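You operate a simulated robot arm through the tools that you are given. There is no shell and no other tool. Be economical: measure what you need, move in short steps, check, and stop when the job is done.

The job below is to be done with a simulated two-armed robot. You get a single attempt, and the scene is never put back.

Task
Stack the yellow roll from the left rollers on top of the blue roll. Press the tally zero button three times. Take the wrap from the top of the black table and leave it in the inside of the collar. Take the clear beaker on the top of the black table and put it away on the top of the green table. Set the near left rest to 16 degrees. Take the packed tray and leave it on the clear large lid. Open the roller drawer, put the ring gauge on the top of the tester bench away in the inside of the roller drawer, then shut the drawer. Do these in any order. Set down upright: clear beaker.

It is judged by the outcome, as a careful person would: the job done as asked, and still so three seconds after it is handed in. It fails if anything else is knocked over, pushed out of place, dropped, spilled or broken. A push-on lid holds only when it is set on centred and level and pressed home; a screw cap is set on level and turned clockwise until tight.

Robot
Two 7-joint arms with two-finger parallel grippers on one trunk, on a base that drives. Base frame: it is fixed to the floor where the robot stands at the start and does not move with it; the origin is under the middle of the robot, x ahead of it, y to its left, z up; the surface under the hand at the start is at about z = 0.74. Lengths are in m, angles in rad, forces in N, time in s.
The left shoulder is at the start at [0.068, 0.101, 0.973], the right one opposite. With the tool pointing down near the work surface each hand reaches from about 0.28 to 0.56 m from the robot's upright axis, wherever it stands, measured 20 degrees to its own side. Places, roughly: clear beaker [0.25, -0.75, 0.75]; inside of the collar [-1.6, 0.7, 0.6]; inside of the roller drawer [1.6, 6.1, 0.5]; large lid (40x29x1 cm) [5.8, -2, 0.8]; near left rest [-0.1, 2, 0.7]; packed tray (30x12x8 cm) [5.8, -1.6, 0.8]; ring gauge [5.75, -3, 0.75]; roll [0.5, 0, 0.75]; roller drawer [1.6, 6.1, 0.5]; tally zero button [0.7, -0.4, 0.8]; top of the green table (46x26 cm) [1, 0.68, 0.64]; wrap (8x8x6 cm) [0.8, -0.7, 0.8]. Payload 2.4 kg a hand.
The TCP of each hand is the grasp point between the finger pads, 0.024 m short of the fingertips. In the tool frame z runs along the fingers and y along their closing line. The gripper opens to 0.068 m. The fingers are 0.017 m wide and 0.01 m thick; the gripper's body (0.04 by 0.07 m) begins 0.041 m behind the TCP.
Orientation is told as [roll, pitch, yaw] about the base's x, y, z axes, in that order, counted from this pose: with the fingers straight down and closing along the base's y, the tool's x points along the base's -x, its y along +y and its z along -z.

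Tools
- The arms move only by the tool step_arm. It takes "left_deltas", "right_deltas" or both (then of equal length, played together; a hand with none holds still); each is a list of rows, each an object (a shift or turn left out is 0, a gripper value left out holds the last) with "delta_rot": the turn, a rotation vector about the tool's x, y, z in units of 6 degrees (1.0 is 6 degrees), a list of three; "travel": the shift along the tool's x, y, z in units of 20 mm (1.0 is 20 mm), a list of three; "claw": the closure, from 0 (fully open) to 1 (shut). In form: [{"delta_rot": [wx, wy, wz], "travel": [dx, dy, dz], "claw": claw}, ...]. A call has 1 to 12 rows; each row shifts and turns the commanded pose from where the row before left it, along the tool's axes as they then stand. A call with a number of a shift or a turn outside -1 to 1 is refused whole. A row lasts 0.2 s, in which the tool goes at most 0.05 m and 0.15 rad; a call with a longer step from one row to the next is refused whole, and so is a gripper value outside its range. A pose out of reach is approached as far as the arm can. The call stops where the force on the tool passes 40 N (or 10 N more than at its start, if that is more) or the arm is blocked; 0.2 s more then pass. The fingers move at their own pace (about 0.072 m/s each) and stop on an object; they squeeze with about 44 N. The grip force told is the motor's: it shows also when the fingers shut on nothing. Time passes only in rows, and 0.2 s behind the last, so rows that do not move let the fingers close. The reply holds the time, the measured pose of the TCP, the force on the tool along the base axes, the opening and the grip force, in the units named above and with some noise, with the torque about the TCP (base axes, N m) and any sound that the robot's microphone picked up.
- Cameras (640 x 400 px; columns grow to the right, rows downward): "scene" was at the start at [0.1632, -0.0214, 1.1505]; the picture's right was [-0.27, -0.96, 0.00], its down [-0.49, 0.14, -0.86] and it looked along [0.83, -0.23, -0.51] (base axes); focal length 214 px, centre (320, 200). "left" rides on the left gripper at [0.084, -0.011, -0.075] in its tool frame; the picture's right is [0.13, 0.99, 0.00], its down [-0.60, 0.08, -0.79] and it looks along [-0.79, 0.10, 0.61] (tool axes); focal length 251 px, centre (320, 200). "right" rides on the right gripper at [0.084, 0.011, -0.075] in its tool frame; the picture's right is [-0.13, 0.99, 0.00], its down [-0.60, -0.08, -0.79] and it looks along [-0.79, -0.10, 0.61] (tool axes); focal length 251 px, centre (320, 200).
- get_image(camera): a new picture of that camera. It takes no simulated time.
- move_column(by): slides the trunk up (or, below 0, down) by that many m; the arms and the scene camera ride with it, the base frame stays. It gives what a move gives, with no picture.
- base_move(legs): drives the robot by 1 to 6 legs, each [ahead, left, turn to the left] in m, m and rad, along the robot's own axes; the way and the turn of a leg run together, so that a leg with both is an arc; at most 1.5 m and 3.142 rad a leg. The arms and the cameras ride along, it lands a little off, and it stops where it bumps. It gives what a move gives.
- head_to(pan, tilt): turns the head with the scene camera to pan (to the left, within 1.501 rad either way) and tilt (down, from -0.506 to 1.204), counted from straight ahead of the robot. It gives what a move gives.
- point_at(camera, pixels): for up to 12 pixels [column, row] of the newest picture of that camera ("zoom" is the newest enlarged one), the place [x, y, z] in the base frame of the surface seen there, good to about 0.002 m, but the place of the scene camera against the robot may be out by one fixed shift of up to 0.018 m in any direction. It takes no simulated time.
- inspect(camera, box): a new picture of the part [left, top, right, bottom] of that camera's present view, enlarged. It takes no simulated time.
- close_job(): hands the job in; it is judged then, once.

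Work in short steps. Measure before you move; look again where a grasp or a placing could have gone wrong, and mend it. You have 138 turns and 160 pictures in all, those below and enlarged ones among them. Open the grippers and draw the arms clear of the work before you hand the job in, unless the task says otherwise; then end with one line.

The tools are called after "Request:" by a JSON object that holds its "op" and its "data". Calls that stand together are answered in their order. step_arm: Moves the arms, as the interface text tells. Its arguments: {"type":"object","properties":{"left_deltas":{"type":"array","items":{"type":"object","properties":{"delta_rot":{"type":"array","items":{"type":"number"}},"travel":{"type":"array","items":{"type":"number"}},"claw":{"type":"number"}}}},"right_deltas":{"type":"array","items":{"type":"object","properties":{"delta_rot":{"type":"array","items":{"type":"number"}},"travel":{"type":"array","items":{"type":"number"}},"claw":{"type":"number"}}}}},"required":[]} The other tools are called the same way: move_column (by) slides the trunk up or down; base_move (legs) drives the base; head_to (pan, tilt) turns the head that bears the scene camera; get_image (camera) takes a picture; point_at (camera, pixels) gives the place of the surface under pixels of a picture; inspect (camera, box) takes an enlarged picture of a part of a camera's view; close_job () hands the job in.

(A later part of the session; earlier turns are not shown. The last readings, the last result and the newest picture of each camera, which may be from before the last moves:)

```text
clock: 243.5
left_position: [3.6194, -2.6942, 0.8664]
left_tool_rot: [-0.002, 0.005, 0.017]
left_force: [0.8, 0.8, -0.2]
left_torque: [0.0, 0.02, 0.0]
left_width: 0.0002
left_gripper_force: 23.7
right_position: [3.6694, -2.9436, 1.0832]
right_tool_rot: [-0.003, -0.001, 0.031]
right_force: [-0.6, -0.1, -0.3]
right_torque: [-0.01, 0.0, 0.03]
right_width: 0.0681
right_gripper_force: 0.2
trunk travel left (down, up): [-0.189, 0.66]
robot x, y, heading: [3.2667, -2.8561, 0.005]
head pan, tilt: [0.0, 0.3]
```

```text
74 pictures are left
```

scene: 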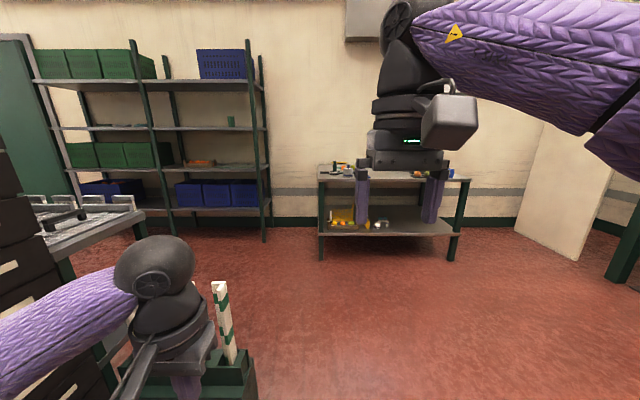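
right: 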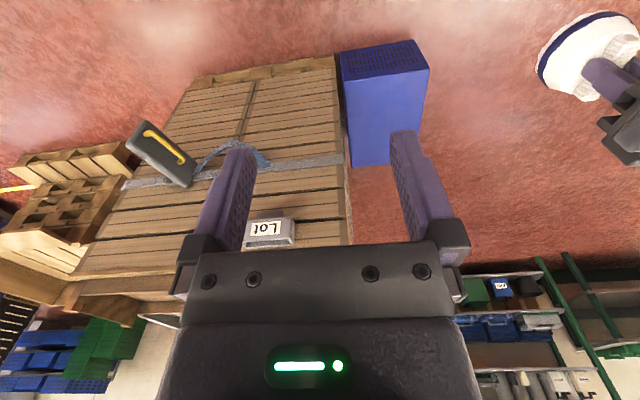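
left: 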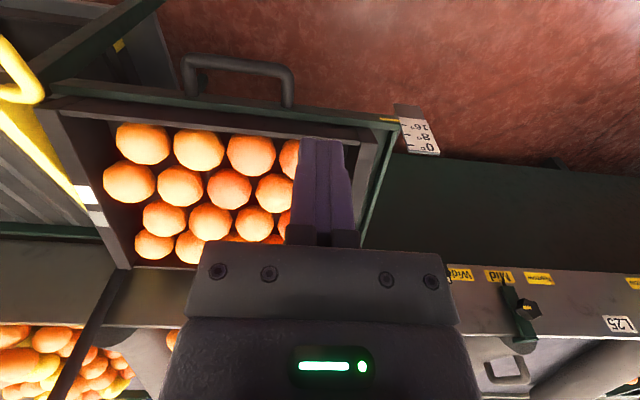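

The tester bench is ahead at (390,175), shelf at left. A green bin with a post sits ahead-left, so I pass on its right and approach.

Request:
{"op": "base_move", "data": {"legs": [[0, -0.25, 0], [1.5, 0, 0]]}}

Request:
{"op": "head_to", "data": {"pan": 0.85, "tilt": 0.35}}

Request:
{"op": "get_image", "data": {"camera": "scene"}}

Request:
{"op": "head_to", "data": {"pan": 0.05, "tilt": 0.5}}

Request:
{"op": "get_image", "data": {"camera": "scene"}}

```text
clock: 252.7
left_position: [5.1919, -2.9446, 0.866]
left_tool_rot: [0.0, 0.007, 0.007]
left_force: [0.0, 0.4, 0.4]
left_torque: [-0.01, -0.01, 0.01]
left_width: 0.0
left_gripper_force: 23.3
right_position: [5.2403, -3.1942, 1.0832]
right_tool_rot: [-0.002, 0.0, 0.021]
right_force: [0.5, 1.0, -0.1]
right_torque: [0.01, 0.01, -0.01]
right_width: 0.0678
right_gripper_force: 0.1
trunk travel left (down, up): [-0.189, 0.66]
robot x, y, heading: [4.8383, -3.1066, 0.0]
head pan, tilt: [0.0, 0.3]
```

```text
clock: 253.9
left_position: [5.1896, -2.9458, 0.8666]
left_tool_rot: [0.001, 0.005, 0.007]
left_force: [0.4, 0.0, 0.4]
left_torque: [-0.01, 0.02, -0.02]
left_width: 0.0
left_gripper_force: 23.4
right_position: [5.2393, -3.1945, 1.0828]
right_tool_rot: [-0.002, 0.001, 0.019]
right_force: [0.2, 0.4, 0.7]
right_torque: [-0.03, -0.03, 0.03]
right_width: 0.068
right_gripper_force: 0.0
trunk travel left (down, up): [-0.189, 0.66]
robot x, y, heading: [4.8354, -3.1051, -0.0]
head pan, tilt: [0.85, 0.351]
```

```text
73 pictures are left
```

scene: 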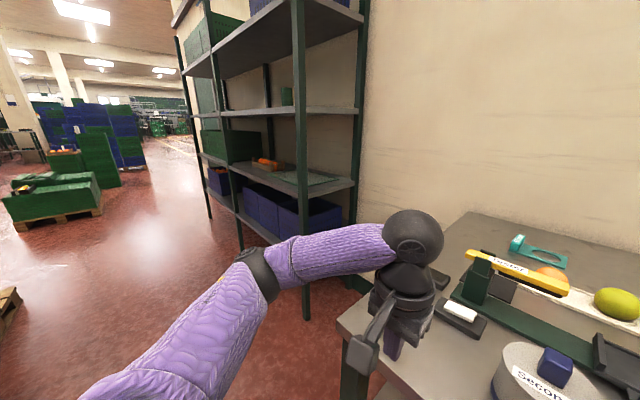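

```text
clock: 255.0
left_position: [5.1919, -2.9462, 0.8656]
left_tool_rot: [0.002, 0.006, 0.006]
left_force: [0.3, 0.0, 0.5]
left_torque: [-0.02, 0.0, -0.01]
left_width: 0.0002
left_gripper_force: 23.6
right_position: [5.2392, -3.1954, 1.0827]
right_tool_rot: [-0.003, 0.0, 0.021]
right_force: [-0.1, 0.4, 0.4]
right_torque: [0.02, -0.01, 0.0]
right_width: 0.0681
right_gripper_force: 0.1
trunk travel left (down, up): [-0.189, 0.66]
robot x, y, heading: [4.8342, -3.1078, 0.0]
head pan, tilt: [0.051, 0.499]
```

```text
72 pictures are left
```

scene: 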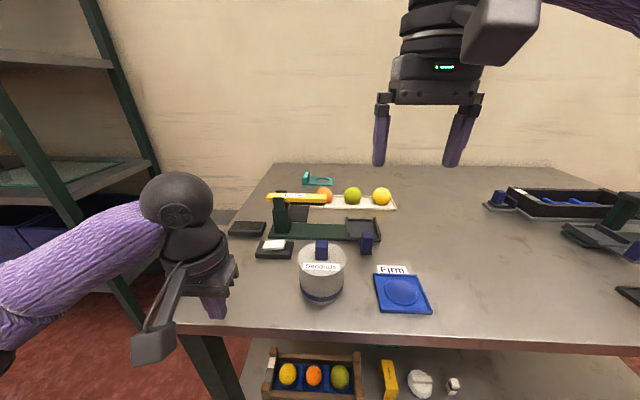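

Zooming in on the bench to find the ring gauge.

Request:
{"op": "inspect", "data": {"camera": "scene", "box": [225, 160, 435, 320]}}

Request:
{"op": "point_at", "data": {"camera": "scene", "pixels": [[305, 182], [322, 183], [331, 183], [305, 175], [297, 198], [180, 330], [600, 350], [275, 168], [268, 228], [40, 175], [100, 180], [320, 178]]}}

```text
2.50 times, centred on (330, 240) of scene
```

zoom: 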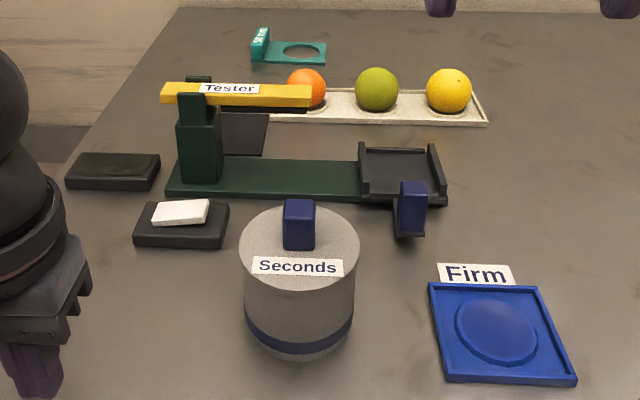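

```text
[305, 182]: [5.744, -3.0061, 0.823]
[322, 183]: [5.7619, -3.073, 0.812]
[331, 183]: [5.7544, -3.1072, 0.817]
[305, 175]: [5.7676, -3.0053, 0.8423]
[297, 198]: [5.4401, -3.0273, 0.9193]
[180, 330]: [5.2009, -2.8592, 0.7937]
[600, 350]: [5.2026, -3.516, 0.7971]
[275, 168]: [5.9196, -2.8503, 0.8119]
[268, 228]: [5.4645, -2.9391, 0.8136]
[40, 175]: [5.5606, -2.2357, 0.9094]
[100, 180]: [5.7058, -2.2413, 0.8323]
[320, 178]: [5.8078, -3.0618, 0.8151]
```

Ring gauge is the teal ring at (5.76,-3.06). Since the tray may need both hands, I do the tray first: back up and slide left in front of the shelf.

Request:
{"op": "base_move", "data": {"legs": [[-0.25, 0, 0], [0, 1.3, 0]]}}

Request:
{"op": "head_to", "data": {"pan": 0.0, "tilt": 0.35}}

Request:
{"op": "get_image", "data": {"camera": "scene"}}

Request:
{"op": "inspect", "data": {"camera": "scene", "box": [200, 100, 460, 260]}}

```text
clock: 262.8
left_position: [4.9708, -1.675, 0.8656]
left_tool_rot: [0.002, 0.004, -0.018]
left_force: [-0.5, -0.4, 0.3]
left_torque: [0.04, 0.0, 0.03]
left_width: 0.0
left_gripper_force: 23.6
right_position: [5.014, -1.9271, 1.0821]
right_tool_rot: [-0.002, -0.001, -0.007]
right_force: [-0.2, -0.4, -1.3]
right_torque: [-0.01, -0.01, 0.0]
right_width: 0.0683
right_gripper_force: 0.0
trunk travel left (down, up): [-0.189, 0.66]
robot x, y, heading: [4.613, -1.83, -0.033]
head pan, tilt: [0.051, 0.499]
```

```text
clock: 263.5
left_position: [4.9711, -1.6764, 0.8671]
left_tool_rot: [0.002, 0.006, -0.019]
left_force: [-0.1, -0.2, 0.3]
left_torque: [0.03, -0.01, 0.0]
left_width: 0.0
left_gripper_force: 24.3
right_position: [5.0138, -1.9268, 1.0835]
right_tool_rot: [-0.001, -0.001, -0.007]
right_force: [-0.4, -0.1, 0.5]
right_torque: [0.04, -0.01, -0.02]
right_width: 0.0679
right_gripper_force: 0.0
trunk travel left (down, up): [-0.189, 0.66]
robot x, y, heading: [4.6124, -1.8288, -0.029]
head pan, tilt: [0.0, 0.351]
```

```text
70 pictures are left
```

scene: 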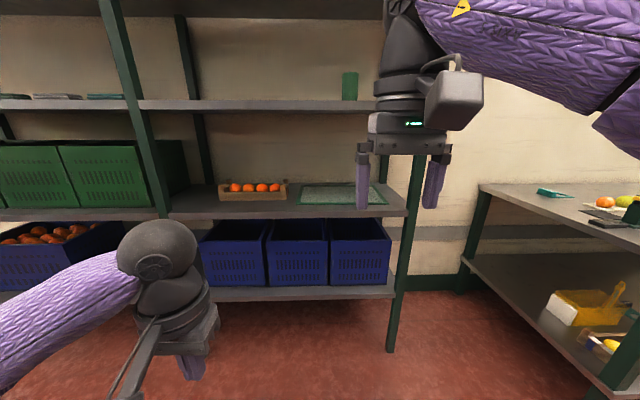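

```text
2.46 times, centred on (330, 180) of scene
```

zoom: 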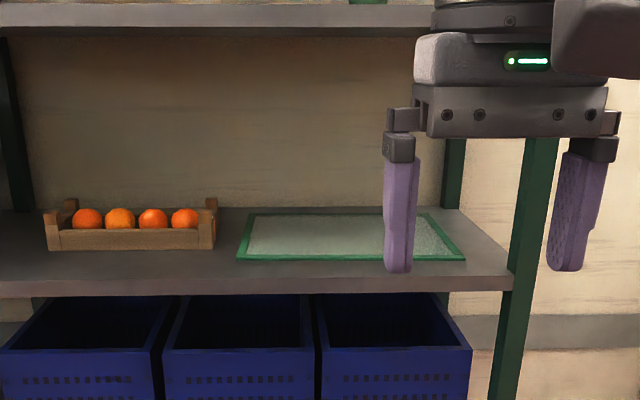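

The packed tray (y≈-1.6) is a small wooden crate with raised ends; the lid is the green-framed sheet. Measuring both and the shelf above.

Request:
{"op": "point_at", "data": {"camera": "scene", "pixels": [[221, 186], [284, 186], [221, 197], [284, 198], [250, 197], [303, 188], [385, 203], [300, 203], [372, 186], [300, 212], [280, 106], [280, 98]]}}

Request:
{"op": "point_at", "data": {"camera": "zoom", "pixels": [[54, 216], [54, 245], [206, 206], [206, 245], [68, 205], [215, 203], [130, 240], [130, 232], [240, 255], [465, 258], [258, 216], [330, 238]]}}

```text
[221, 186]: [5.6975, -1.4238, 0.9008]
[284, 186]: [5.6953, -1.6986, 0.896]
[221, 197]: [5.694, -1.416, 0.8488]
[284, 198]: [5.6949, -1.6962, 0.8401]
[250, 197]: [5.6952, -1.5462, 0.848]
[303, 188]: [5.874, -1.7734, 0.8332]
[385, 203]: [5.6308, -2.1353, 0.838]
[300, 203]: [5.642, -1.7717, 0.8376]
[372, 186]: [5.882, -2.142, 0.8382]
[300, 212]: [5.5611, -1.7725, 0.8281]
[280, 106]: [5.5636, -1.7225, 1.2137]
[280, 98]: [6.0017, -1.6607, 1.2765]
```

```text
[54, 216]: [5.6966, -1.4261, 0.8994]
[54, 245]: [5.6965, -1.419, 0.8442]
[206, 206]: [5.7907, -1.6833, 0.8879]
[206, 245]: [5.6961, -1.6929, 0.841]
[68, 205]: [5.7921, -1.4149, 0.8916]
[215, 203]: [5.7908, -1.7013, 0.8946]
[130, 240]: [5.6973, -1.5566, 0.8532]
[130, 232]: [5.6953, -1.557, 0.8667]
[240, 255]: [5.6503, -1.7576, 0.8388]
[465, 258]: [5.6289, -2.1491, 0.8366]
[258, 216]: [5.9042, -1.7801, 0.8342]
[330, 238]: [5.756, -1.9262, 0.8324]
```

Tray: x 5.695–5.81, y -1.41…-1.705, post tops ≈0.887; lid centre ≈(5.765,-1.955); board above at 1.2. I'll tilt both hands 45° forward so they fit under it, then drive up centred on the tray.

Request:
{"op": "step_arm", "data": {"left_deltas": [{"delta_rot": [0, -0.9375, 0], "claw": 0}, {"delta_rot": [0, -0.9375, 0]}, {"delta_rot": [0, -0.9375, 0]}, {"delta_rot": [0, -0.9375, 0]}, {"delta_rot": [0, -0.9375, 0]}, {"delta_rot": [0, -0.9375, 0]}, {"delta_rot": [0, -0.9375, 0]}, {"delta_rot": [0, -0.9375, 0]}, {"travel": [-0.88, 0, -0.88]}, {"travel": [-0.88, 0, -0.88]}, {"travel": [-0.88, 0, -0.88]}, {"travel": [-0.88, 0, -0.88]}], "right_deltas": [{"delta_rot": [0, -0.9375, 0], "claw": 0}, {"delta_rot": [0, -0.9375, 0]}, {"delta_rot": [0, -0.9375, 0]}, {"delta_rot": [0, -0.9375, 0]}, {"delta_rot": [0, -0.9375, 0]}, {"delta_rot": [0, -0.9375, 0]}, {"delta_rot": [0, -0.9375, 0]}, {"delta_rot": [0, -0.9375, 0]}, {"travel": [0.97, 0, 0.97]}, {"travel": [0.97, 0, 0.97]}, {"travel": [0.97, 0, 0.97]}, {"travel": [0.97, 0, 0.97]}]}}

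Request:
{"op": "base_move", "data": {"legs": [[0, 0.272, 0.03], [0.42, 0, 0]]}}

Request:
{"op": "get_image", "data": {"camera": "left"}}

Request:
{"op": "get_image", "data": {"camera": "right"}}

```text
clock: 266.1
left_position: [4.9964, -1.6768, 0.9683]
left_tool_rot: [0.001, -0.778, -0.019]
left_force: [0.2, -0.1, -0.4]
left_torque: [0.01, 0.01, 0.01]
left_width: 0.0681
left_gripper_force: 0.1
left hand out of reach, approached as far as the arm can: row 7, 8
right_position: [5.0127, -1.9286, 0.9738]
right_tool_rot: [-0.001, -0.785, -0.005]
right_force: [0.4, 0.4, -1.0]
right_torque: [0.0, -0.01, 0.02]
right_width: 0.068
right_gripper_force: 0.2
trunk travel left (down, up): [-0.189, 0.66]
robot x, y, heading: [4.6133, -1.8246, -0.026]
head pan, tilt: [0.0, 0.351]
```

```text
clock: 270.2
left_position: [5.4081, -1.3972, 0.9682]
left_tool_rot: [0.001, -0.779, 0.011]
left_force: [-0.1, 0.0, -0.1]
left_torque: [-0.01, 0.01, 0.02]
left_width: 0.068
left_gripper_force: 0.0
right_position: [5.433, -1.6461, 0.9761]
right_tool_rot: [0.0, -0.784, 0.026]
right_force: [-0.7, -0.5, -0.1]
right_torque: [0.02, 0.03, 0.01]
right_width: 0.068
right_gripper_force: 0.1
trunk travel left (down, up): [-0.189, 0.66]
robot x, y, heading: [5.033, -1.5603, 0.0]
head pan, tilt: [0.0, 0.351]
```

```text
68 pictures are left
```

left: 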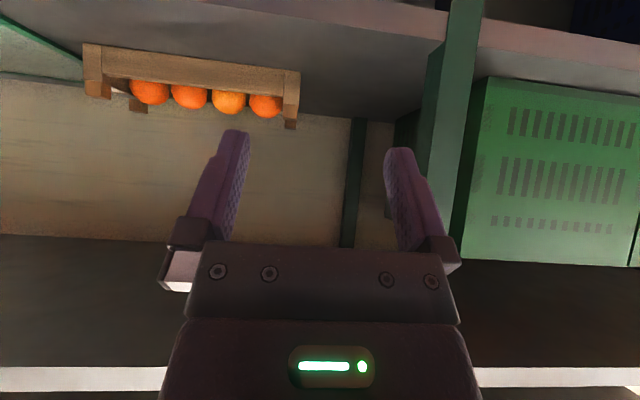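

```text
67 pictures are left
```

right: 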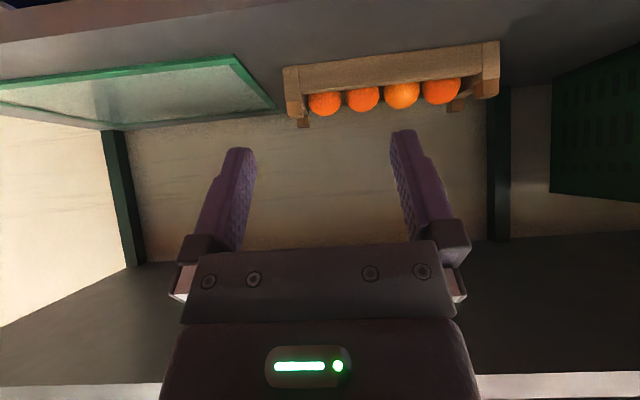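

Zooming on the tray ends.

Request:
{"op": "inspect", "data": {"camera": "left", "box": [70, 30, 310, 150]}}

Request:
{"op": "point_at", "data": {"camera": "zoom", "pixels": [[595, 115], [605, 150], [590, 225], [570, 200], [60, 60], [70, 150], [48, 120], [330, 110], [330, 140], [520, 200], [180, 200], [612, 200]]}}

Request:
{"op": "point_at", "data": {"camera": "left", "pixels": [[450, 60], [435, 90], [428, 150]]}}

```text
2.67 times, centred on (190, 90) of left
```

zoom: 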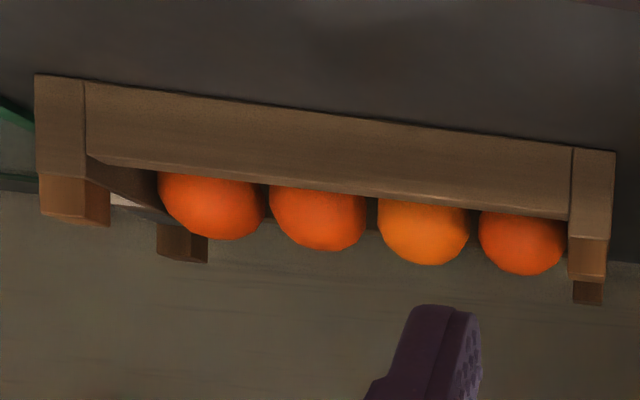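

```text
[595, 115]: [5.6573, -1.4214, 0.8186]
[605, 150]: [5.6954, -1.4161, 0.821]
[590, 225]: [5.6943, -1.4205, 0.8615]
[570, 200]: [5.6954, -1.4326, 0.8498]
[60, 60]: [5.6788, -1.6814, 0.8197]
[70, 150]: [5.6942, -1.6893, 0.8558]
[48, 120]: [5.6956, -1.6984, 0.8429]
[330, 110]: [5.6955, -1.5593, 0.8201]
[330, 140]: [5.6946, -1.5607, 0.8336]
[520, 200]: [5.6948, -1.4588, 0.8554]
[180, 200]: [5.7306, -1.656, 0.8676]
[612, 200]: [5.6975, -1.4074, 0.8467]
```

```text
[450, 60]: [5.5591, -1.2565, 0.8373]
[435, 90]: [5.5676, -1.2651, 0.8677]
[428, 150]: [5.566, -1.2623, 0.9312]
```

Checking the post's upper part and slat top more precisely.

Request:
{"op": "point_at", "data": {"camera": "zoom", "pixels": [[588, 233], [588, 245], [588, 260], [588, 274], [588, 290], [70, 172], [70, 185], [70, 205], [70, 213], [100, 205], [330, 185], [180, 240]]}}

Request:
{"op": "inspect", "data": {"camera": "right", "box": [270, 30, 510, 150]}}

```text
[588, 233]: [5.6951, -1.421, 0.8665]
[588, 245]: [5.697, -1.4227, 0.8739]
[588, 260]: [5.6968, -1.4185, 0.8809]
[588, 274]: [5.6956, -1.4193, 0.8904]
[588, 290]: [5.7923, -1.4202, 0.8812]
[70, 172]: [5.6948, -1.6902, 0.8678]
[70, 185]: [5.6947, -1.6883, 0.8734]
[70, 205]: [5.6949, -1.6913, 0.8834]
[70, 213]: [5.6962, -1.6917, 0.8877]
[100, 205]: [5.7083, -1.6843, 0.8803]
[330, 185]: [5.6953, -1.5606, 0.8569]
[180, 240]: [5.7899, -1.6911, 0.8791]
```

```text
2.67 times, centred on (390, 90) of right
```

zoom: 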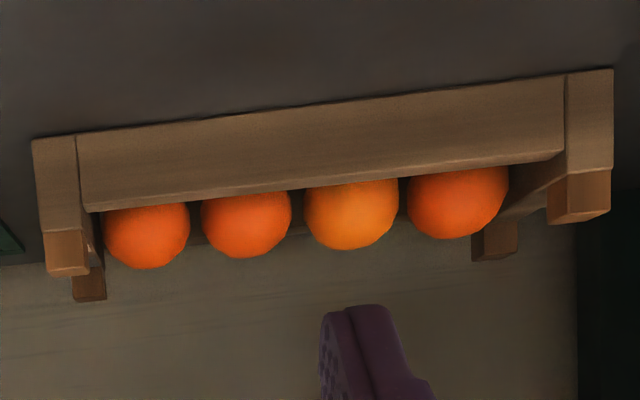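

Post caps: z 0.868–0.890, left (5.705,-1.420), right (5.705,-1.690); slat top 0.857. Driving 0.1 m closer, then easing tilt to 30° and moving both hands just above the caps with fingers part-closed.

Request:
{"op": "base_move", "data": {"legs": [[0.1, 0, 0]]}}

Request:
{"op": "step_arm", "data": {"left_deltas": [{"delta_rot": [0, 0.833, 0], "claw": 0.3}, {"delta_rot": [0, 0.833, 0]}, {"delta_rot": [0, 0.833, 0]}, {"travel": [-0.804, -0.128, 0.74]}, {"travel": [-0.804, -0.128, 0.74]}, {"travel": [-0.804, -0.128, 0.74]}, {"travel": [-0.804, -0.128, 0.74]}, {"travel": [-0.804, -0.128, 0.74]}, {"travel": [-0.804, -0.128, 0.74]}, {"travel": [-0.804, -0.128, 0.74]}, {"travel": [-0.804, -0.128, 0.74]}], "right_deltas": [{"delta_rot": [0, 0.833, 0], "claw": 0.3}, {"delta_rot": [0, 0.833, 0]}, {"delta_rot": [0, 0.833, 0]}, {"travel": [-0.662, -0.267, 0.709]}, {"travel": [-0.662, -0.267, 0.709]}, {"travel": [-0.662, -0.267, 0.709]}, {"travel": [-0.662, -0.267, 0.709]}, {"travel": [-0.662, -0.267, 0.709]}, {"travel": [-0.662, -0.267, 0.709]}, {"travel": [-0.662, -0.267, 0.709]}, {"travel": [-0.662, -0.267, 0.709]}]}}

Request:
{"op": "get_image", "data": {"camera": "left"}}

Request:
{"op": "get_image", "data": {"camera": "right"}}

```text
clock: 271.4
left_position: [5.5092, -1.3969, 0.9692]
left_tool_rot: [0.003, -0.777, 0.013]
left_force: [-0.4, 0.1, -0.2]
left_torque: [-0.01, 0.0, -0.03]
left_width: 0.0681
left_gripper_force: 0.0
right_position: [5.5326, -1.6473, 0.9751]
right_tool_rot: [-0.001, -0.785, 0.027]
right_force: [-0.4, 0.4, 0.1]
right_torque: [0.0, 0.04, 0.01]
right_width: 0.068
right_gripper_force: 0.2
trunk travel left (down, up): [-0.189, 0.66]
robot x, y, heading: [5.1317, -1.5582, -0.001]
head pan, tilt: [0.0, 0.351]
```

```text
clock: 273.8
left_position: [5.6824, -1.4173, 0.9298]
left_tool_rot: [0.002, -0.516, 0.014]
left_force: [-0.9, 0.1, 0.3]
left_torque: [-0.01, 0.01, 0.02]
left_width: 0.0476
left_gripper_force: 0.1
right_position: [5.6853, -1.6849, 0.9296]
right_tool_rot: [-0.002, -0.521, 0.025]
right_force: [0.5, -0.1, -0.2]
right_torque: [-0.01, 0.0, 0.03]
right_width: 0.0477
right_gripper_force: 0.0
trunk travel left (down, up): [-0.189, 0.66]
robot x, y, heading: [5.1305, -1.5575, 0.001]
head pan, tilt: [0.0, 0.351]
```

```text
64 pictures are left
```

left: 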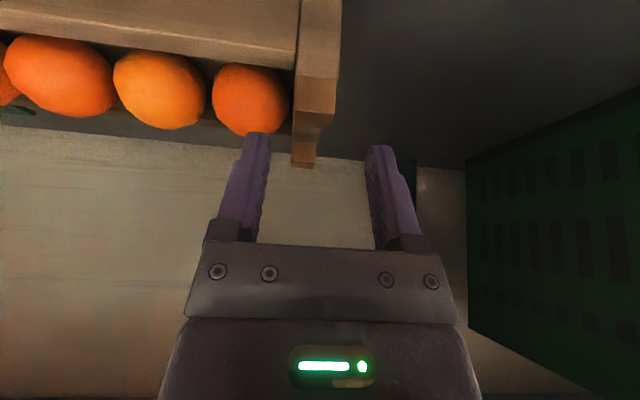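

```text
63 pictures are left
```

right: 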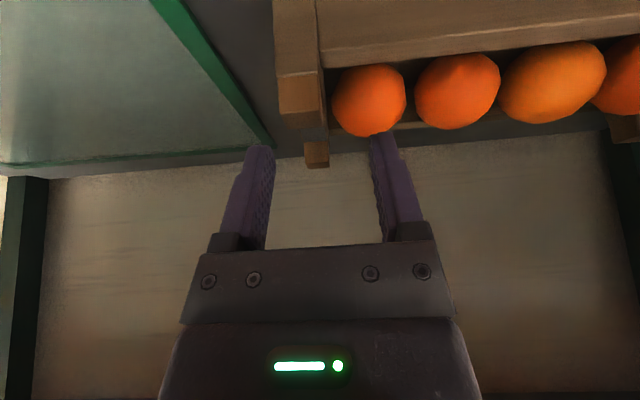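

Measuring caps again at close range.

Request:
{"op": "point_at", "data": {"camera": "left", "pixels": [[300, 90], [318, 90], [334, 90], [318, 110], [310, 75], [250, 90], [285, 95]]}}

Request:
{"op": "point_at", "data": {"camera": "right", "pixels": [[282, 95], [300, 95], [317, 95], [298, 110], [298, 75], [370, 90], [340, 95]]}}

```text
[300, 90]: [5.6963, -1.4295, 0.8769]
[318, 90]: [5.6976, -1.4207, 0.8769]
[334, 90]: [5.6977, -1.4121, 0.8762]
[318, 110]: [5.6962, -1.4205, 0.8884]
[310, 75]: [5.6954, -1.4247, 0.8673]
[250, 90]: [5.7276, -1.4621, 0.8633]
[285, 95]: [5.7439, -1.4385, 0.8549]
```

```text
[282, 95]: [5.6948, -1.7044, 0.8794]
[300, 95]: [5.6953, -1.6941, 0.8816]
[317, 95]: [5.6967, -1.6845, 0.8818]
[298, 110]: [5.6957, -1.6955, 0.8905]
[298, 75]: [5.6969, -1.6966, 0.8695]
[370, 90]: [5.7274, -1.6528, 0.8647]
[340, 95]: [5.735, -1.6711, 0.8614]
```

Left cap centre y -1.4207, right -1.694. Lowering both onto the caps and closing.

Request:
{"op": "step_arm", "data": {"left_deltas": [{"travel": [0.34, -0.17, 0]}, {"travel": [0, 0, 0.8]}, {"travel": [0, 0, 0.8]}, {"travel": [0, 0, 0.7]}, {"claw": 1}, {"claw": 1}, {"claw": 1}], "right_deltas": [{"travel": [0.45, -0.47, 0]}, {"travel": [0, 0, 0.8]}, {"travel": [0, 0, 0.8]}, {"travel": [0, 0, 0.65]}, {"claw": 1}, {"claw": 1}, {"claw": 1}]}}

Request:
{"op": "get_image", "data": {"camera": "left"}}

Request:
{"op": "get_image", "data": {"camera": "right"}}

```text
clock: 275.4
left_position: [5.6961, -1.4199, 0.8876]
left_tool_rot: [0.001, -0.518, 0.009]
left_force: [0.8, -8.5, 14.9]
left_torque: [-0.23, -0.22, -0.51]
left_width: 0.0237
left_gripper_force: 40.3
right_position: [5.6975, -1.6944, 0.8879]
right_tool_rot: [0.001, -0.525, 0.027]
right_force: [1.4, 5.5, 7.9]
right_torque: [0.18, -0.2, -0.48]
right_width: 0.0239
right_gripper_force: 39.4
trunk travel left (down, up): [-0.189, 0.66]
robot x, y, heading: [5.1278, -1.5578, -0.001]
head pan, tilt: [0.0, 0.351]
```

```text
62 pictures are left
```

left: 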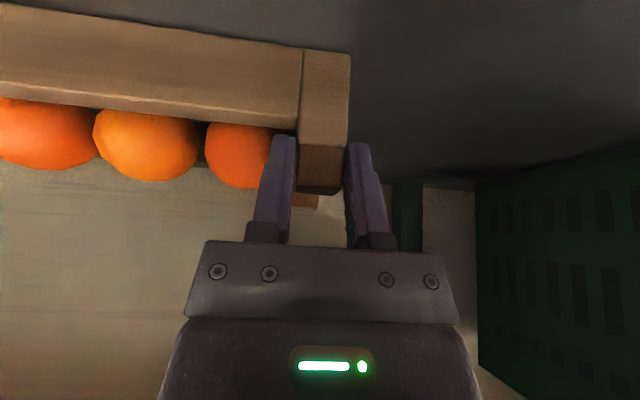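

```text
61 pictures are left
```

right: 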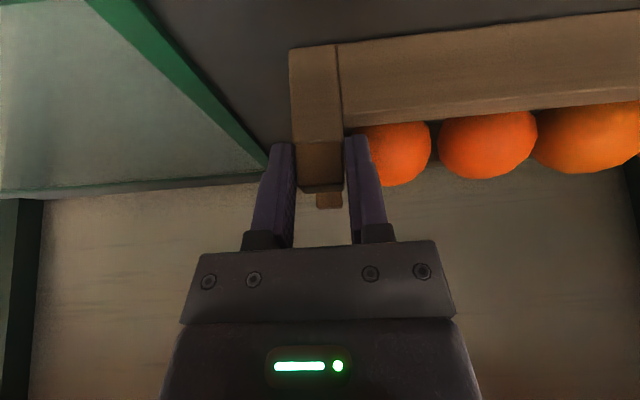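

Both caps gripped. Lifting both hands 0.05 m together.

Request:
{"op": "step_arm", "data": {"left_deltas": [{"travel": [-0.15, 0, -0.26]}, {"travel": [-0.25, 0, -0.433]}, {"travel": [-0.3, 0, -0.52]}, {"travel": [-0.3, 0, -0.52]}, {"travel": [-0.25, 0, -0.433]}], "right_deltas": [{"travel": [-0.15, 0, -0.26]}, {"travel": [-0.25, 0, -0.433]}, {"travel": [-0.3, 0, -0.52]}, {"travel": [-0.3, 0, -0.52]}, {"travel": [-0.25, 0, -0.433]}]}}

Request:
{"op": "get_image", "data": {"camera": "scene"}}

Request:
{"op": "inspect", "data": {"camera": "scene", "box": [200, 180, 440, 300]}}

```text
clock: 276.6
left_position: [5.6981, -1.4188, 0.9355]
left_tool_rot: [-0.004, -0.515, 0.009]
left_force: [-3.2, -39.4, -3.6]
left_torque: [-0.45, 0.62, -0.6]
left_width: 0.0237
left_gripper_force: 40.0
right_position: [5.6973, -1.6928, 0.9359]
right_tool_rot: [0.002, -0.522, 0.031]
right_force: [2.9, 37.8, -0.3]
right_torque: [0.99, -0.28, -0.26]
right_width: 0.0241
right_gripper_force: 40.1
trunk travel left (down, up): [-0.189, 0.66]
robot x, y, heading: [5.1298, -1.5555, 0.003]
head pan, tilt: [0.0, 0.351]
```

```text
60 pictures are left
```

scene: 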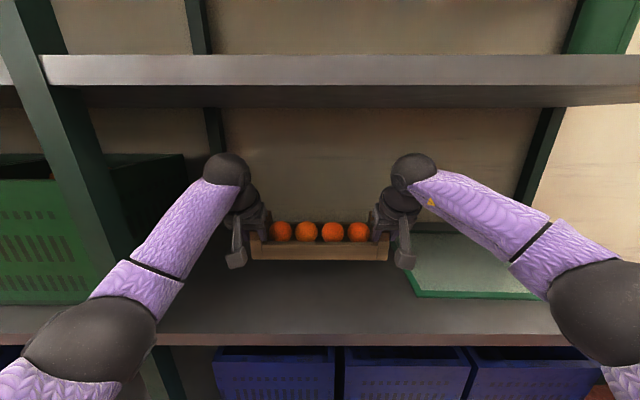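

```text
2.67 times, centred on (320, 240) of scene
```

zoom: 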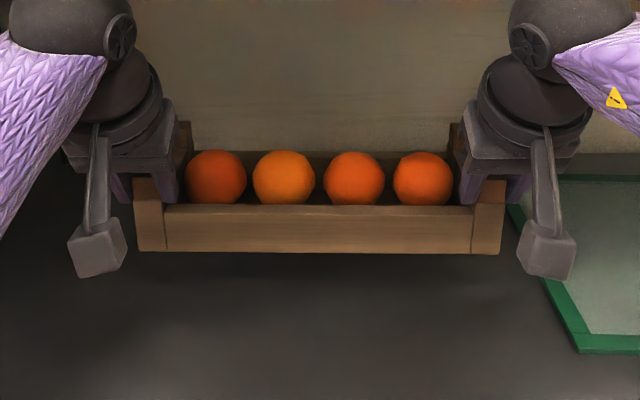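

Lifted level; the hands strain apart by 38 N so I relieve 1.5 mm each. Measuring clearance of the right forearm to the shelf's right upright before shifting the base.

Request:
{"op": "step_arm", "data": {"left_deltas": [{"travel": [0, -0.06, 0]}, {}], "right_deltas": [{"travel": [0, 0.06, 0]}, {}]}}

Request:
{"op": "point_at", "data": {"camera": "scene", "pixels": [[412, 165], [437, 190], [490, 200], [530, 230], [590, 280], [555, 335], [545, 140], [415, 290], [535, 292], [430, 238], [590, 50]]}}

Request:
{"op": "head_to", "data": {"pan": -0.5, "tilt": 0.4}}

Request:
{"op": "get_image", "data": {"camera": "scene"}}

```text
clock: 277.1
left_position: [5.6974, -1.4185, 0.9365]
left_tool_rot: [-0.003, -0.513, 0.013]
left_force: [-3.7, -32.4, -4.1]
left_torque: [-0.47, 0.65, -0.57]
left_width: 0.0237
left_gripper_force: 39.6
right_position: [5.6986, -1.6934, 0.935]
right_tool_rot: [0.0, -0.522, 0.025]
right_force: [4.3, 32.2, -2.0]
right_torque: [0.77, -0.29, -0.23]
right_width: 0.0238
right_gripper_force: 39.9
trunk travel left (down, up): [-0.189, 0.66]
robot x, y, heading: [5.1347, -1.5619, -0.003]
head pan, tilt: [0.0, 0.351]
```

```text
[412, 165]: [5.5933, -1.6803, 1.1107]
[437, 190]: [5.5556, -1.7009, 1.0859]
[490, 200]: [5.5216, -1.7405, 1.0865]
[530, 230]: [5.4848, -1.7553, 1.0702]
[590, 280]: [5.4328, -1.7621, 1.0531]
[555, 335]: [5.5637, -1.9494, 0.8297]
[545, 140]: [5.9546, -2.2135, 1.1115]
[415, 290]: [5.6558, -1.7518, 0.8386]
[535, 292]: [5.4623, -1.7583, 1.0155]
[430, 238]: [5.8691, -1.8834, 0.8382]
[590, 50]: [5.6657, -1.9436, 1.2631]
```

```text
clock: 278.1
left_position: [5.6973, -1.4206, 0.9353]
left_tool_rot: [0.0, -0.516, 0.01]
left_force: [-3.2, -32.3, -3.0]
left_torque: [-0.57, 0.28, -0.61]
left_width: 0.0234
left_gripper_force: 39.9
right_position: [5.6984, -1.6933, 0.9345]
right_tool_rot: [0.0, -0.523, 0.027]
right_force: [2.8, 30.8, -2.5]
right_torque: [0.72, 0.05, -0.31]
right_width: 0.0238
right_gripper_force: 40.5
trunk travel left (down, up): [-0.189, 0.66]
robot x, y, heading: [5.1315, -1.5559, -0.0]
head pan, tilt: [-0.499, 0.4]
```

```text
58 pictures are left
```

scene: 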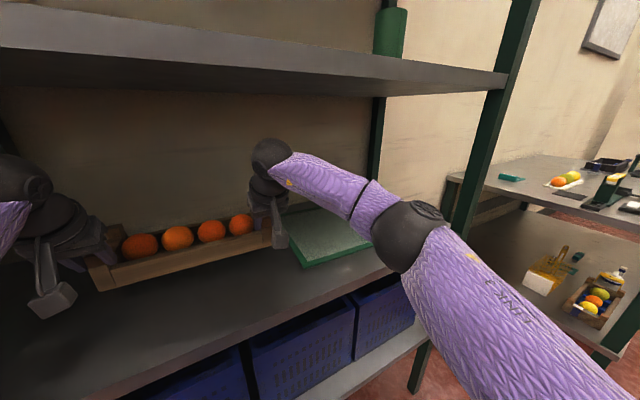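

Forearm is nearly straight at y≈-1.70…-1.76, upright inner face ≈-2.21, so there's room. Sliding the base right 0.375 m.

Request:
{"op": "base_move", "data": {"legs": [[0, -0.2, 0], [0, -0.175, 0]]}}

Request:
{"op": "head_to", "data": {"pan": 0.0, "tilt": 0.5}}

Request:
{"op": "get_image", "data": {"camera": "scene"}}

```text
clock: 280.7
left_position: [5.6987, -1.7866, 0.9365]
left_tool_rot: [0.001, -0.514, 0.01]
left_force: [-3.6, -31.8, -4.1]
left_torque: [-0.52, 0.27, -0.62]
left_width: 0.0239
left_gripper_force: 39.6
right_position: [5.6993, -2.0605, 0.9351]
right_tool_rot: [-0.001, -0.523, 0.026]
right_force: [3.0, 31.0, -1.4]
right_torque: [0.72, 0.05, -0.28]
right_width: 0.0238
right_gripper_force: 39.6
trunk travel left (down, up): [-0.189, 0.66]
robot x, y, heading: [5.131, -1.9219, 0.002]
head pan, tilt: [-0.499, 0.4]
```

```text
clock: 281.6
left_position: [5.6998, -1.7857, 0.9366]
left_tool_rot: [-0.001, -0.514, 0.008]
left_force: [-3.4, -2.8, -2.9]
left_torque: [-0.01, 0.26, -0.46]
left_width: 0.0237
left_gripper_force: 39.8
right_position: [5.6998, -2.0604, 0.9353]
right_tool_rot: [0.001, -0.522, 0.025]
right_force: [3.0, 3.3, -2.5]
right_torque: [0.11, 0.09, -0.52]
right_width: 0.0241
right_gripper_force: 39.5
trunk travel left (down, up): [-0.189, 0.66]
robot x, y, heading: [5.1339, -1.9219, -0.003]
head pan, tilt: [0.0, 0.499]
```

```text
57 pictures are left
```

scene: 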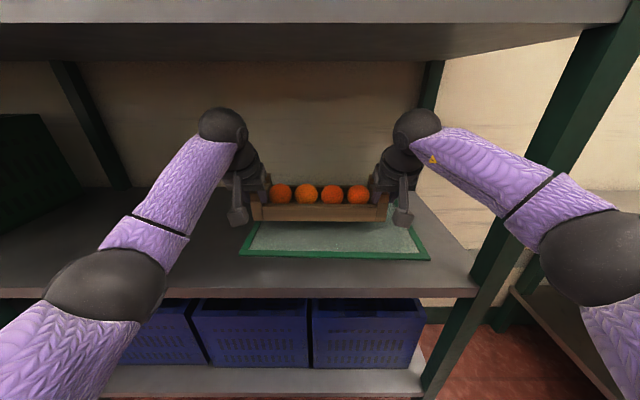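

Tray is over the lid; shifting 0.025 m more for centring, then lowering 38 mm.

Request:
{"op": "base_move", "data": {"legs": [[0, -0.028, 0]]}}

Request:
{"op": "step_arm", "data": {"left_deltas": [{"travel": [0.25, 0, 0.433]}, {"travel": [0.25, 0, 0.433]}, {"travel": [0.25, 0, 0.433]}, {"travel": [0.15, 0, 0.26]}], "right_deltas": [{"travel": [0.25, 0, 0.433]}, {"travel": [0.25, 0, 0.433]}, {"travel": [0.25, 0, 0.433]}, {"travel": [0.15, 0, 0.26]}]}}

Request:
{"op": "inspect", "data": {"camera": "scene", "box": [220, 160, 460, 280]}}

```text
clock: 282.5
left_position: [5.6991, -1.813, 0.9362]
left_tool_rot: [0.0, -0.516, 0.01]
left_force: [-3.2, -4.1, -4.3]
left_torque: [0.06, 0.39, -0.46]
left_width: 0.0237
left_gripper_force: 40.3
right_position: [5.6996, -2.0879, 0.9344]
right_tool_rot: [0.001, -0.521, 0.024]
right_force: [2.5, 4.2, -1.3]
right_torque: [0.19, -0.09, -0.53]
right_width: 0.0238
right_gripper_force: 40.0
trunk travel left (down, up): [-0.189, 0.66]
robot x, y, heading: [5.1351, -1.9505, 0.006]
head pan, tilt: [0.0, 0.499]
```

```text
clock: 283.5
left_position: [5.7, -1.8138, 0.9011]
left_tool_rot: [0.0, -0.515, 0.009]
left_force: [-1.3, -6.4, -5.0]
left_torque: [0.23, 0.15, -0.19]
left_width: 0.0237
left_gripper_force: 40.1
right_position: [5.6993, -2.088, 0.9001]
right_tool_rot: [0.0, -0.521, 0.025]
right_force: [2.3, 5.7, -0.6]
right_torque: [0.43, 0.16, -0.42]
right_width: 0.0238
right_gripper_force: 39.4
trunk travel left (down, up): [-0.189, 0.66]
robot x, y, heading: [5.1337, -1.953, -0.003]
head pan, tilt: [0.0, 0.499]
```

```text
2.67 times, centred on (340, 220) of scene
```

zoom: 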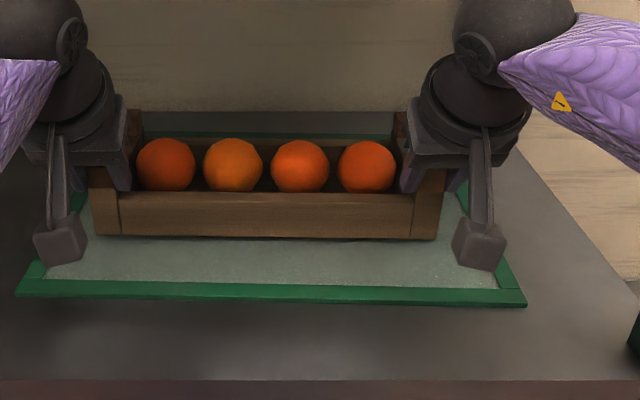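

Centred on the lid. Lowering in 2 mm steps to contact.

Request:
{"op": "step_arm", "data": {"left_deltas": [{"travel": [0.05, 0, 0.087]}, {"travel": [0.05, 0, 0.087]}, {"travel": [0.05, 0, 0.087]}], "right_deltas": [{"travel": [0.05, 0, 0.087]}, {"travel": [0.05, 0, 0.087]}, {"travel": [0.05, 0, 0.087]}]}}

```text
clock: 284.3
left_position: [5.7015, -1.814, 0.8947]
left_tool_rot: [0.001, -0.516, 0.009]
left_force: [-4.6, -1.5, -2.4]
left_torque: [-0.28, -0.24, -0.51]
left_width: 0.0234
left_gripper_force: 40.3
right_position: [5.6983, -2.0879, 0.8942]
right_tool_rot: [0.0, -0.524, 0.026]
right_force: [4.6, 2.1, 6.2]
right_torque: [-0.12, -0.54, -0.62]
right_width: 0.0237
right_gripper_force: 39.5
trunk travel left (down, up): [-0.189, 0.66]
robot x, y, heading: [5.1359, -1.9527, 0.001]
head pan, tilt: [0.0, 0.499]
```

Contact beginning; 1.5 mm more, then open both partially and withdraw up along the finger axis.

Request:
{"op": "step_arm", "data": {"left_deltas": [{"travel": [0.04, 0, 0.065]}, {"claw": 0.3}, {"claw": 0.3}, {"claw": 0.3}, {"travel": [0, 0, -0.4]}, {"travel": [0, 0, -0.8]}, {"travel": [0, 0, -1]}, {"travel": [0, 0, -1]}, {"travel": [0.5, 0, -0.8]}, {"travel": [0.8, 0, -0.6]}, {"travel": [0.8, 0, -0.5]}], "right_deltas": [{"travel": [0.02, 0, 0.04]}, {"claw": 0.3}, {"claw": 0.3}, {"claw": 0.3}, {"travel": [0, 0, -0.4]}, {"travel": [0, 0, -0.8]}, {"travel": [0, 0, -1]}, {"travel": [0, 0, -1]}, {"travel": [0.5, 0, -0.8]}, {"travel": [0.8, 0, -0.6]}, {"travel": [0.8, 0, -0.5]}]}}

Request:
{"op": "get_image", "data": {"camera": "scene"}}

```text
clock: 286.7
left_position: [5.6123, -1.8128, 0.9612]
left_tool_rot: [0.002, -0.515, 0.011]
left_force: [0.3, -1.0, 1.1]
left_torque: [-0.01, -0.02, 0.01]
left_width: 0.0475
left_gripper_force: 0.0
right_position: [5.6117, -2.0884, 0.9602]
right_tool_rot: [0.0, -0.522, 0.023]
right_force: [0.0, 0.2, -0.5]
right_torque: [0.03, 0.03, -0.01]
right_width: 0.0477
right_gripper_force: 0.2
trunk travel left (down, up): [-0.189, 0.66]
robot x, y, heading: [5.1352, -1.9515, 0.004]
head pan, tilt: [0.0, 0.499]
```

```text
55 pictures are left
```

scene: 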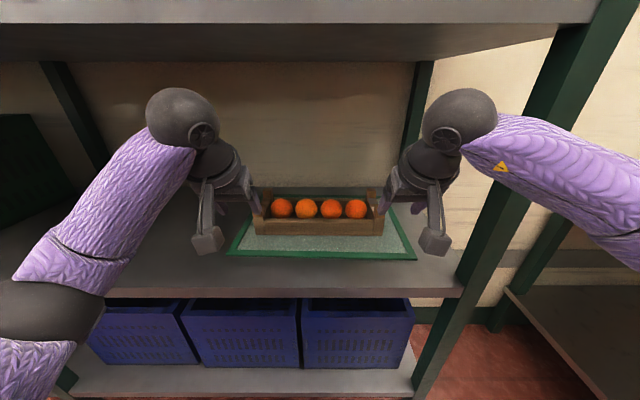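

The packed tray rests on the lid. Now backing off and going to the gap left of the tester bench, heading turned right toward the ring gauge.

Request:
{"op": "base_move", "data": {"legs": [[-0.4, 0, 0], [0, -0.59, 0], [0, 0, -0.47], [0.33, 0.168, 0]]}}

Request:
{"op": "get_image", "data": {"camera": "right"}}

Request:
{"op": "head_to", "data": {"pan": 0.0, "tilt": 0.7}}

Request:
{"op": "get_image", "data": {"camera": "scene"}}

```text
clock: 295.5
left_position: [5.5932, -2.6417, 0.9622]
left_tool_rot: [0.0, -0.515, -0.457]
left_force: [0.8, -0.4, -0.5]
left_torque: [0.0, 0.0, 0.01]
left_width: 0.0475
left_gripper_force: 0.0
right_position: [5.4682, -2.8862, 0.9621]
right_tool_rot: [0.001, -0.52, -0.441]
right_force: [-1.4, 1.2, -0.4]
right_torque: [-0.02, 0.01, 0.02]
right_width: 0.0479
right_gripper_force: 0.0
trunk travel left (down, up): [-0.189, 0.66]
robot x, y, heading: [5.1029, -2.5482, -0.471]
head pan, tilt: [0.0, 0.499]
```

```text
54 pictures are left
```

right: 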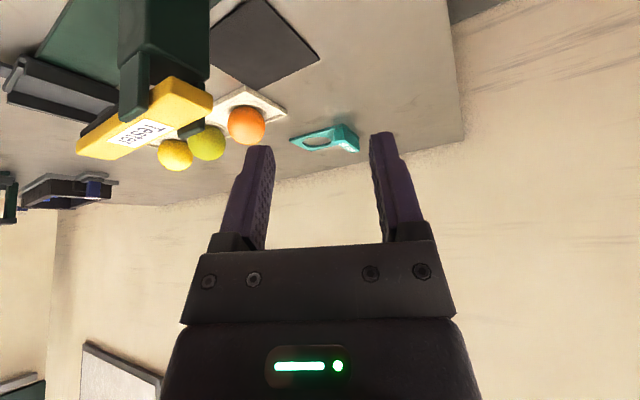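

```text
clock: 296.2
left_position: [5.5927, -2.6408, 0.9622]
left_tool_rot: [0.001, -0.514, -0.457]
left_force: [-0.6, -0.4, -0.5]
left_torque: [0.01, -0.01, 0.0]
left_width: 0.0475
left_gripper_force: 0.1
right_position: [5.4685, -2.8867, 0.9611]
right_tool_rot: [-0.002, -0.523, -0.442]
right_force: [0.2, -0.1, 0.8]
right_torque: [0.0, -0.03, -0.02]
right_width: 0.0478
right_gripper_force: 0.0
trunk travel left (down, up): [-0.189, 0.66]
robot x, y, heading: [5.1003, -2.5489, -0.465]
head pan, tilt: [0.0, 0.7]
```

```text
53 pictures are left
```

scene: 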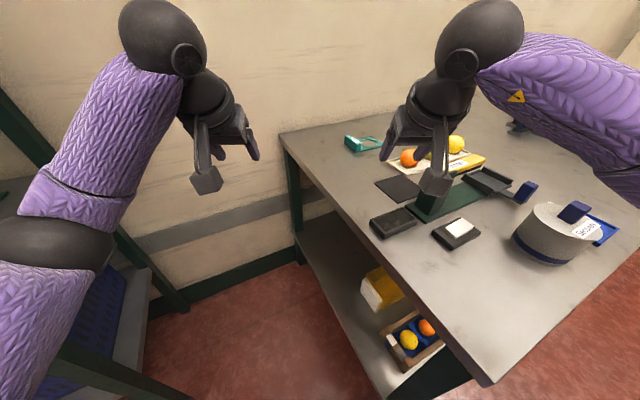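

Zooming on the ring gauge from the right camera.

Request:
{"op": "inspect", "data": {"camera": "right", "box": [270, 100, 390, 175]}}

Request:
{"op": "point_at", "data": {"camera": "zoom", "pixels": [[360, 150], [380, 200], [440, 160], [480, 250], [440, 260], [370, 135], [110, 210], [230, 230], [300, 150], [120, 110], [420, 130], [470, 200]]}}

```text
5.33 times, centred on (330, 138) of right
```

zoom: 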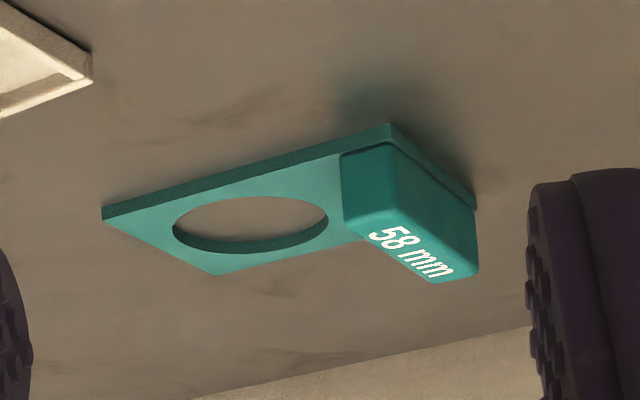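

```text
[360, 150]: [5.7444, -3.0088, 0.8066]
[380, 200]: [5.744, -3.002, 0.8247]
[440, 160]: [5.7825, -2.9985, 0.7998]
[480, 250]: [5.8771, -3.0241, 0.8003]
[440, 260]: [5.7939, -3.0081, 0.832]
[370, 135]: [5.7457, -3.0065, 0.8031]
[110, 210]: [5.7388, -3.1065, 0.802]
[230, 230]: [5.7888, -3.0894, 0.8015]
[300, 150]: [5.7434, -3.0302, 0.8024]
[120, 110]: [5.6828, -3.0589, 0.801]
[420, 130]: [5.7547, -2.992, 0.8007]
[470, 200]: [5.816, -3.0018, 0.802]
```

Handle block: centre (5.77,-3.007), 16 mm thick in y, top z 0.832. Retracting the left hand, turning the right hand's yaw to 0, and creeping the base into the gap.

Request:
{"op": "step_arm", "data": {"left_deltas": [{"travel": [0.866, 0, -0.5]}, {"travel": [0.866, 0, -0.5]}, {"travel": [0.866, 0, -0.5]}, {"travel": [0.866, 0, -0.5]}, {"travel": [0.866, 0, -0.5]}], "right_deltas": [{"delta_rot": [-0.525, 0, -0.91], "claw": 0}, {"delta_rot": [-0.525, 0, -0.91]}, {"delta_rot": [-0.525, 0, -0.91]}, {"delta_rot": [-0.525, 0, -0.91]}, {}]}}

Request:
{"op": "base_move", "data": {"legs": [[0.125, 0.06, 0], [0.125, 0.055, 0]]}}

Request:
{"op": "get_image", "data": {"camera": "right"}}

```text
clock: 297.4
left_position: [5.5013, -2.5979, 0.9629]
left_tool_rot: [-0.001, -0.515, -0.457]
left_force: [0.0, -0.7, 0.6]
left_torque: [0.01, -0.01, -0.02]
left_width: 0.0475
left_gripper_force: 0.1
right_position: [5.4683, -2.8852, 0.9606]
right_tool_rot: [-0.001, -0.523, 0.001]
right_force: [-0.2, 0.6, -0.7]
right_torque: [0.01, 0.0, 0.02]
right_width: 0.0681
right_gripper_force: 0.1
trunk travel left (down, up): [-0.189, 0.66]
robot x, y, heading: [5.1004, -2.5493, -0.464]
head pan, tilt: [0.0, 0.7]
```

```text
clock: 299.7
left_position: [5.777, -2.6029, 0.9638]
left_tool_rot: [0.0, -0.515, -0.457]
left_force: [-0.7, -0.3, -0.7]
left_torque: [-0.03, -0.01, 0.0]
left_width: 0.0477
left_gripper_force: 0.1
right_position: [5.7446, -2.8926, 0.9605]
right_tool_rot: [0.0, -0.521, 0.001]
right_force: [-0.7, -1.0, -0.1]
right_torque: [0.01, -0.01, -0.01]
right_width: 0.0681
right_gripper_force: 0.1
trunk travel left (down, up): [-0.189, 0.66]
robot x, y, heading: [5.3778, -2.5597, -0.464]
head pan, tilt: [0.0, 0.7]
```

```text
51 pictures are left
```

right: 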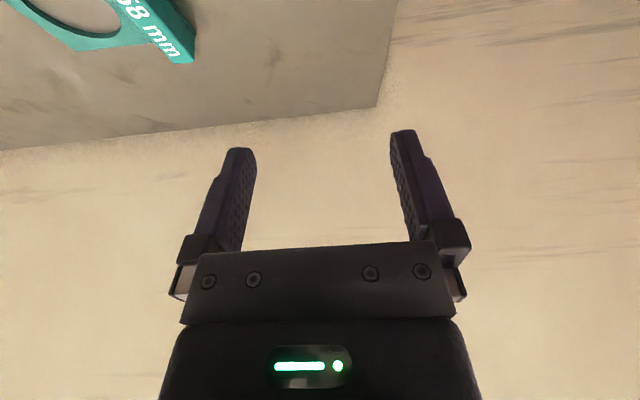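

The base fits in the gap. Moving the right hand above the block.

Request:
{"op": "step_arm", "data": {"right_deltas": [{"travel": [0.175, -0.953, 0.477]}, {"travel": [0.175, -0.953, 0.477]}, {"travel": [0.175, -0.953, 0.477]}, {"travel": [0.175, -0.953, 0.477]}, {"travel": [0.175, -0.953, 0.477]}, {"travel": [0.175, -0.953, 0.477]}, {}]}}

Request:
{"op": "get_image", "data": {"camera": "right"}}

```text
clock: 301.3
left_position: [5.7776, -2.6027, 0.9634]
left_tool_rot: [-0.001, -0.514, -0.455]
left_force: [-0.9, 0.3, 0.0]
left_torque: [0.03, 0.01, 0.01]
left_width: 0.0478
left_gripper_force: 0.1
right_position: [5.7492, -2.9489, 0.9316]
right_tool_rot: [-0.001, -0.524, 0.0]
right_force: [0.6, -1.1, -0.8]
right_torque: [0.0, -0.03, 0.04]
right_width: 0.0679
right_gripper_force: 0.2
right hand out of reach, approached as far as the arm can: row 4, 5, 6
trunk travel left (down, up): [-0.189, 0.66]
robot x, y, heading: [5.3756, -2.5561, -0.465]
head pan, tilt: [0.0, 0.7]
```

```text
50 pictures are left
```

right: 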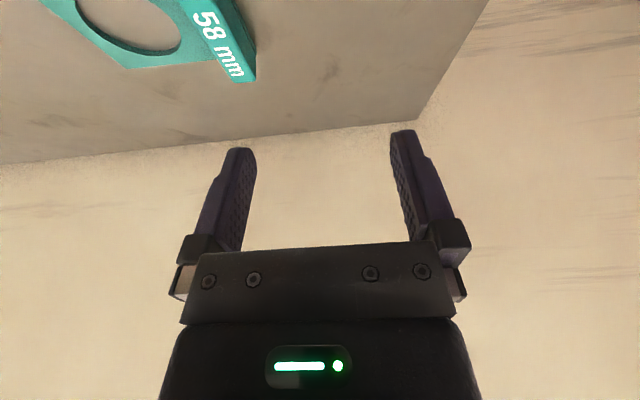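

Out of reach short of it. There's no board above the bench, so I set the hand upright (tool down), retract the left hand, and edge the base 0.09 m ahead.

Request:
{"op": "step_arm", "data": {"left_deltas": [{"travel": [0.866, 0, -0.5]}, {"travel": [0.866, 0, -0.5]}, {"travel": [0.866, 0, -0.5]}, {"travel": [0.866, 0, -0.5]}, {"travel": [0.866, 0, -0.5]}], "right_deltas": [{"delta_rot": [0, 1, 0]}, {"delta_rot": [0, 1, 0]}, {"delta_rot": [0, 1, 0]}, {"delta_rot": [0, 1, 0]}, {"delta_rot": [0, 1, 0]}]}}

Request:
{"op": "base_move", "data": {"legs": [[0.09, 0.005, 0]]}}

Request:
{"op": "get_image", "data": {"camera": "right"}}

```text
clock: 302.5
left_position: [5.6883, -2.5638, 0.966]
left_tool_rot: [0.001, -0.515, -0.456]
left_force: [0.4, 0.3, -0.5]
left_torque: [0.02, 0.01, 0.0]
left_width: 0.0477
left_gripper_force: 0.1
left hand out of reach, approached as far as the arm can: row 5
right_position: [5.7473, -2.9474, 0.9304]
right_tool_rot: [0.001, -0.472, -0.007]
right_force: [-0.3, 0.4, -0.3]
right_torque: [-0.01, -0.01, -0.01]
right_width: 0.0681
right_gripper_force: 0.0
right hand out of reach, approached as far as the arm can: row 1, 2, 3, 4, 5
trunk travel left (down, up): [-0.189, 0.66]
robot x, y, heading: [5.3768, -2.5528, -0.466]
head pan, tilt: [0.0, 0.7]
```

```text
clock: 303.6
left_position: [5.7724, -2.5994, 0.9668]
left_tool_rot: [-0.001, -0.515, -0.458]
left_force: [0.3, -0.3, 1.1]
left_torque: [-0.02, 0.01, -0.03]
left_width: 0.0478
left_gripper_force: 0.0
right_position: [5.8314, -2.9848, 0.9321]
right_tool_rot: [0.001, -0.47, -0.01]
right_force: [-0.5, -0.4, -0.3]
right_torque: [0.0, 0.01, 0.03]
right_width: 0.0679
right_gripper_force: 0.2
trunk travel left (down, up): [-0.189, 0.66]
robot x, y, heading: [5.4623, -2.5931, -0.47]
head pan, tilt: [0.0, 0.7]
```

```text
49 pictures are left
```

right: 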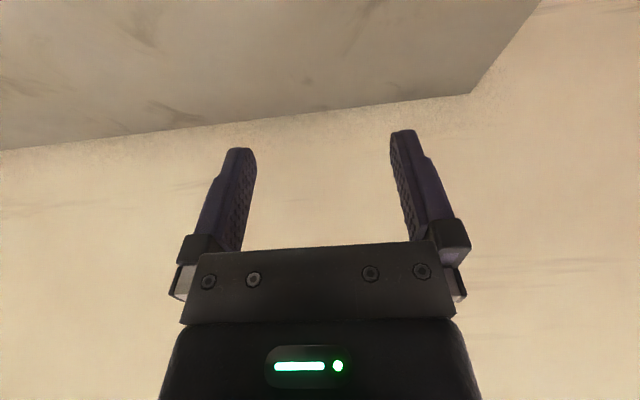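

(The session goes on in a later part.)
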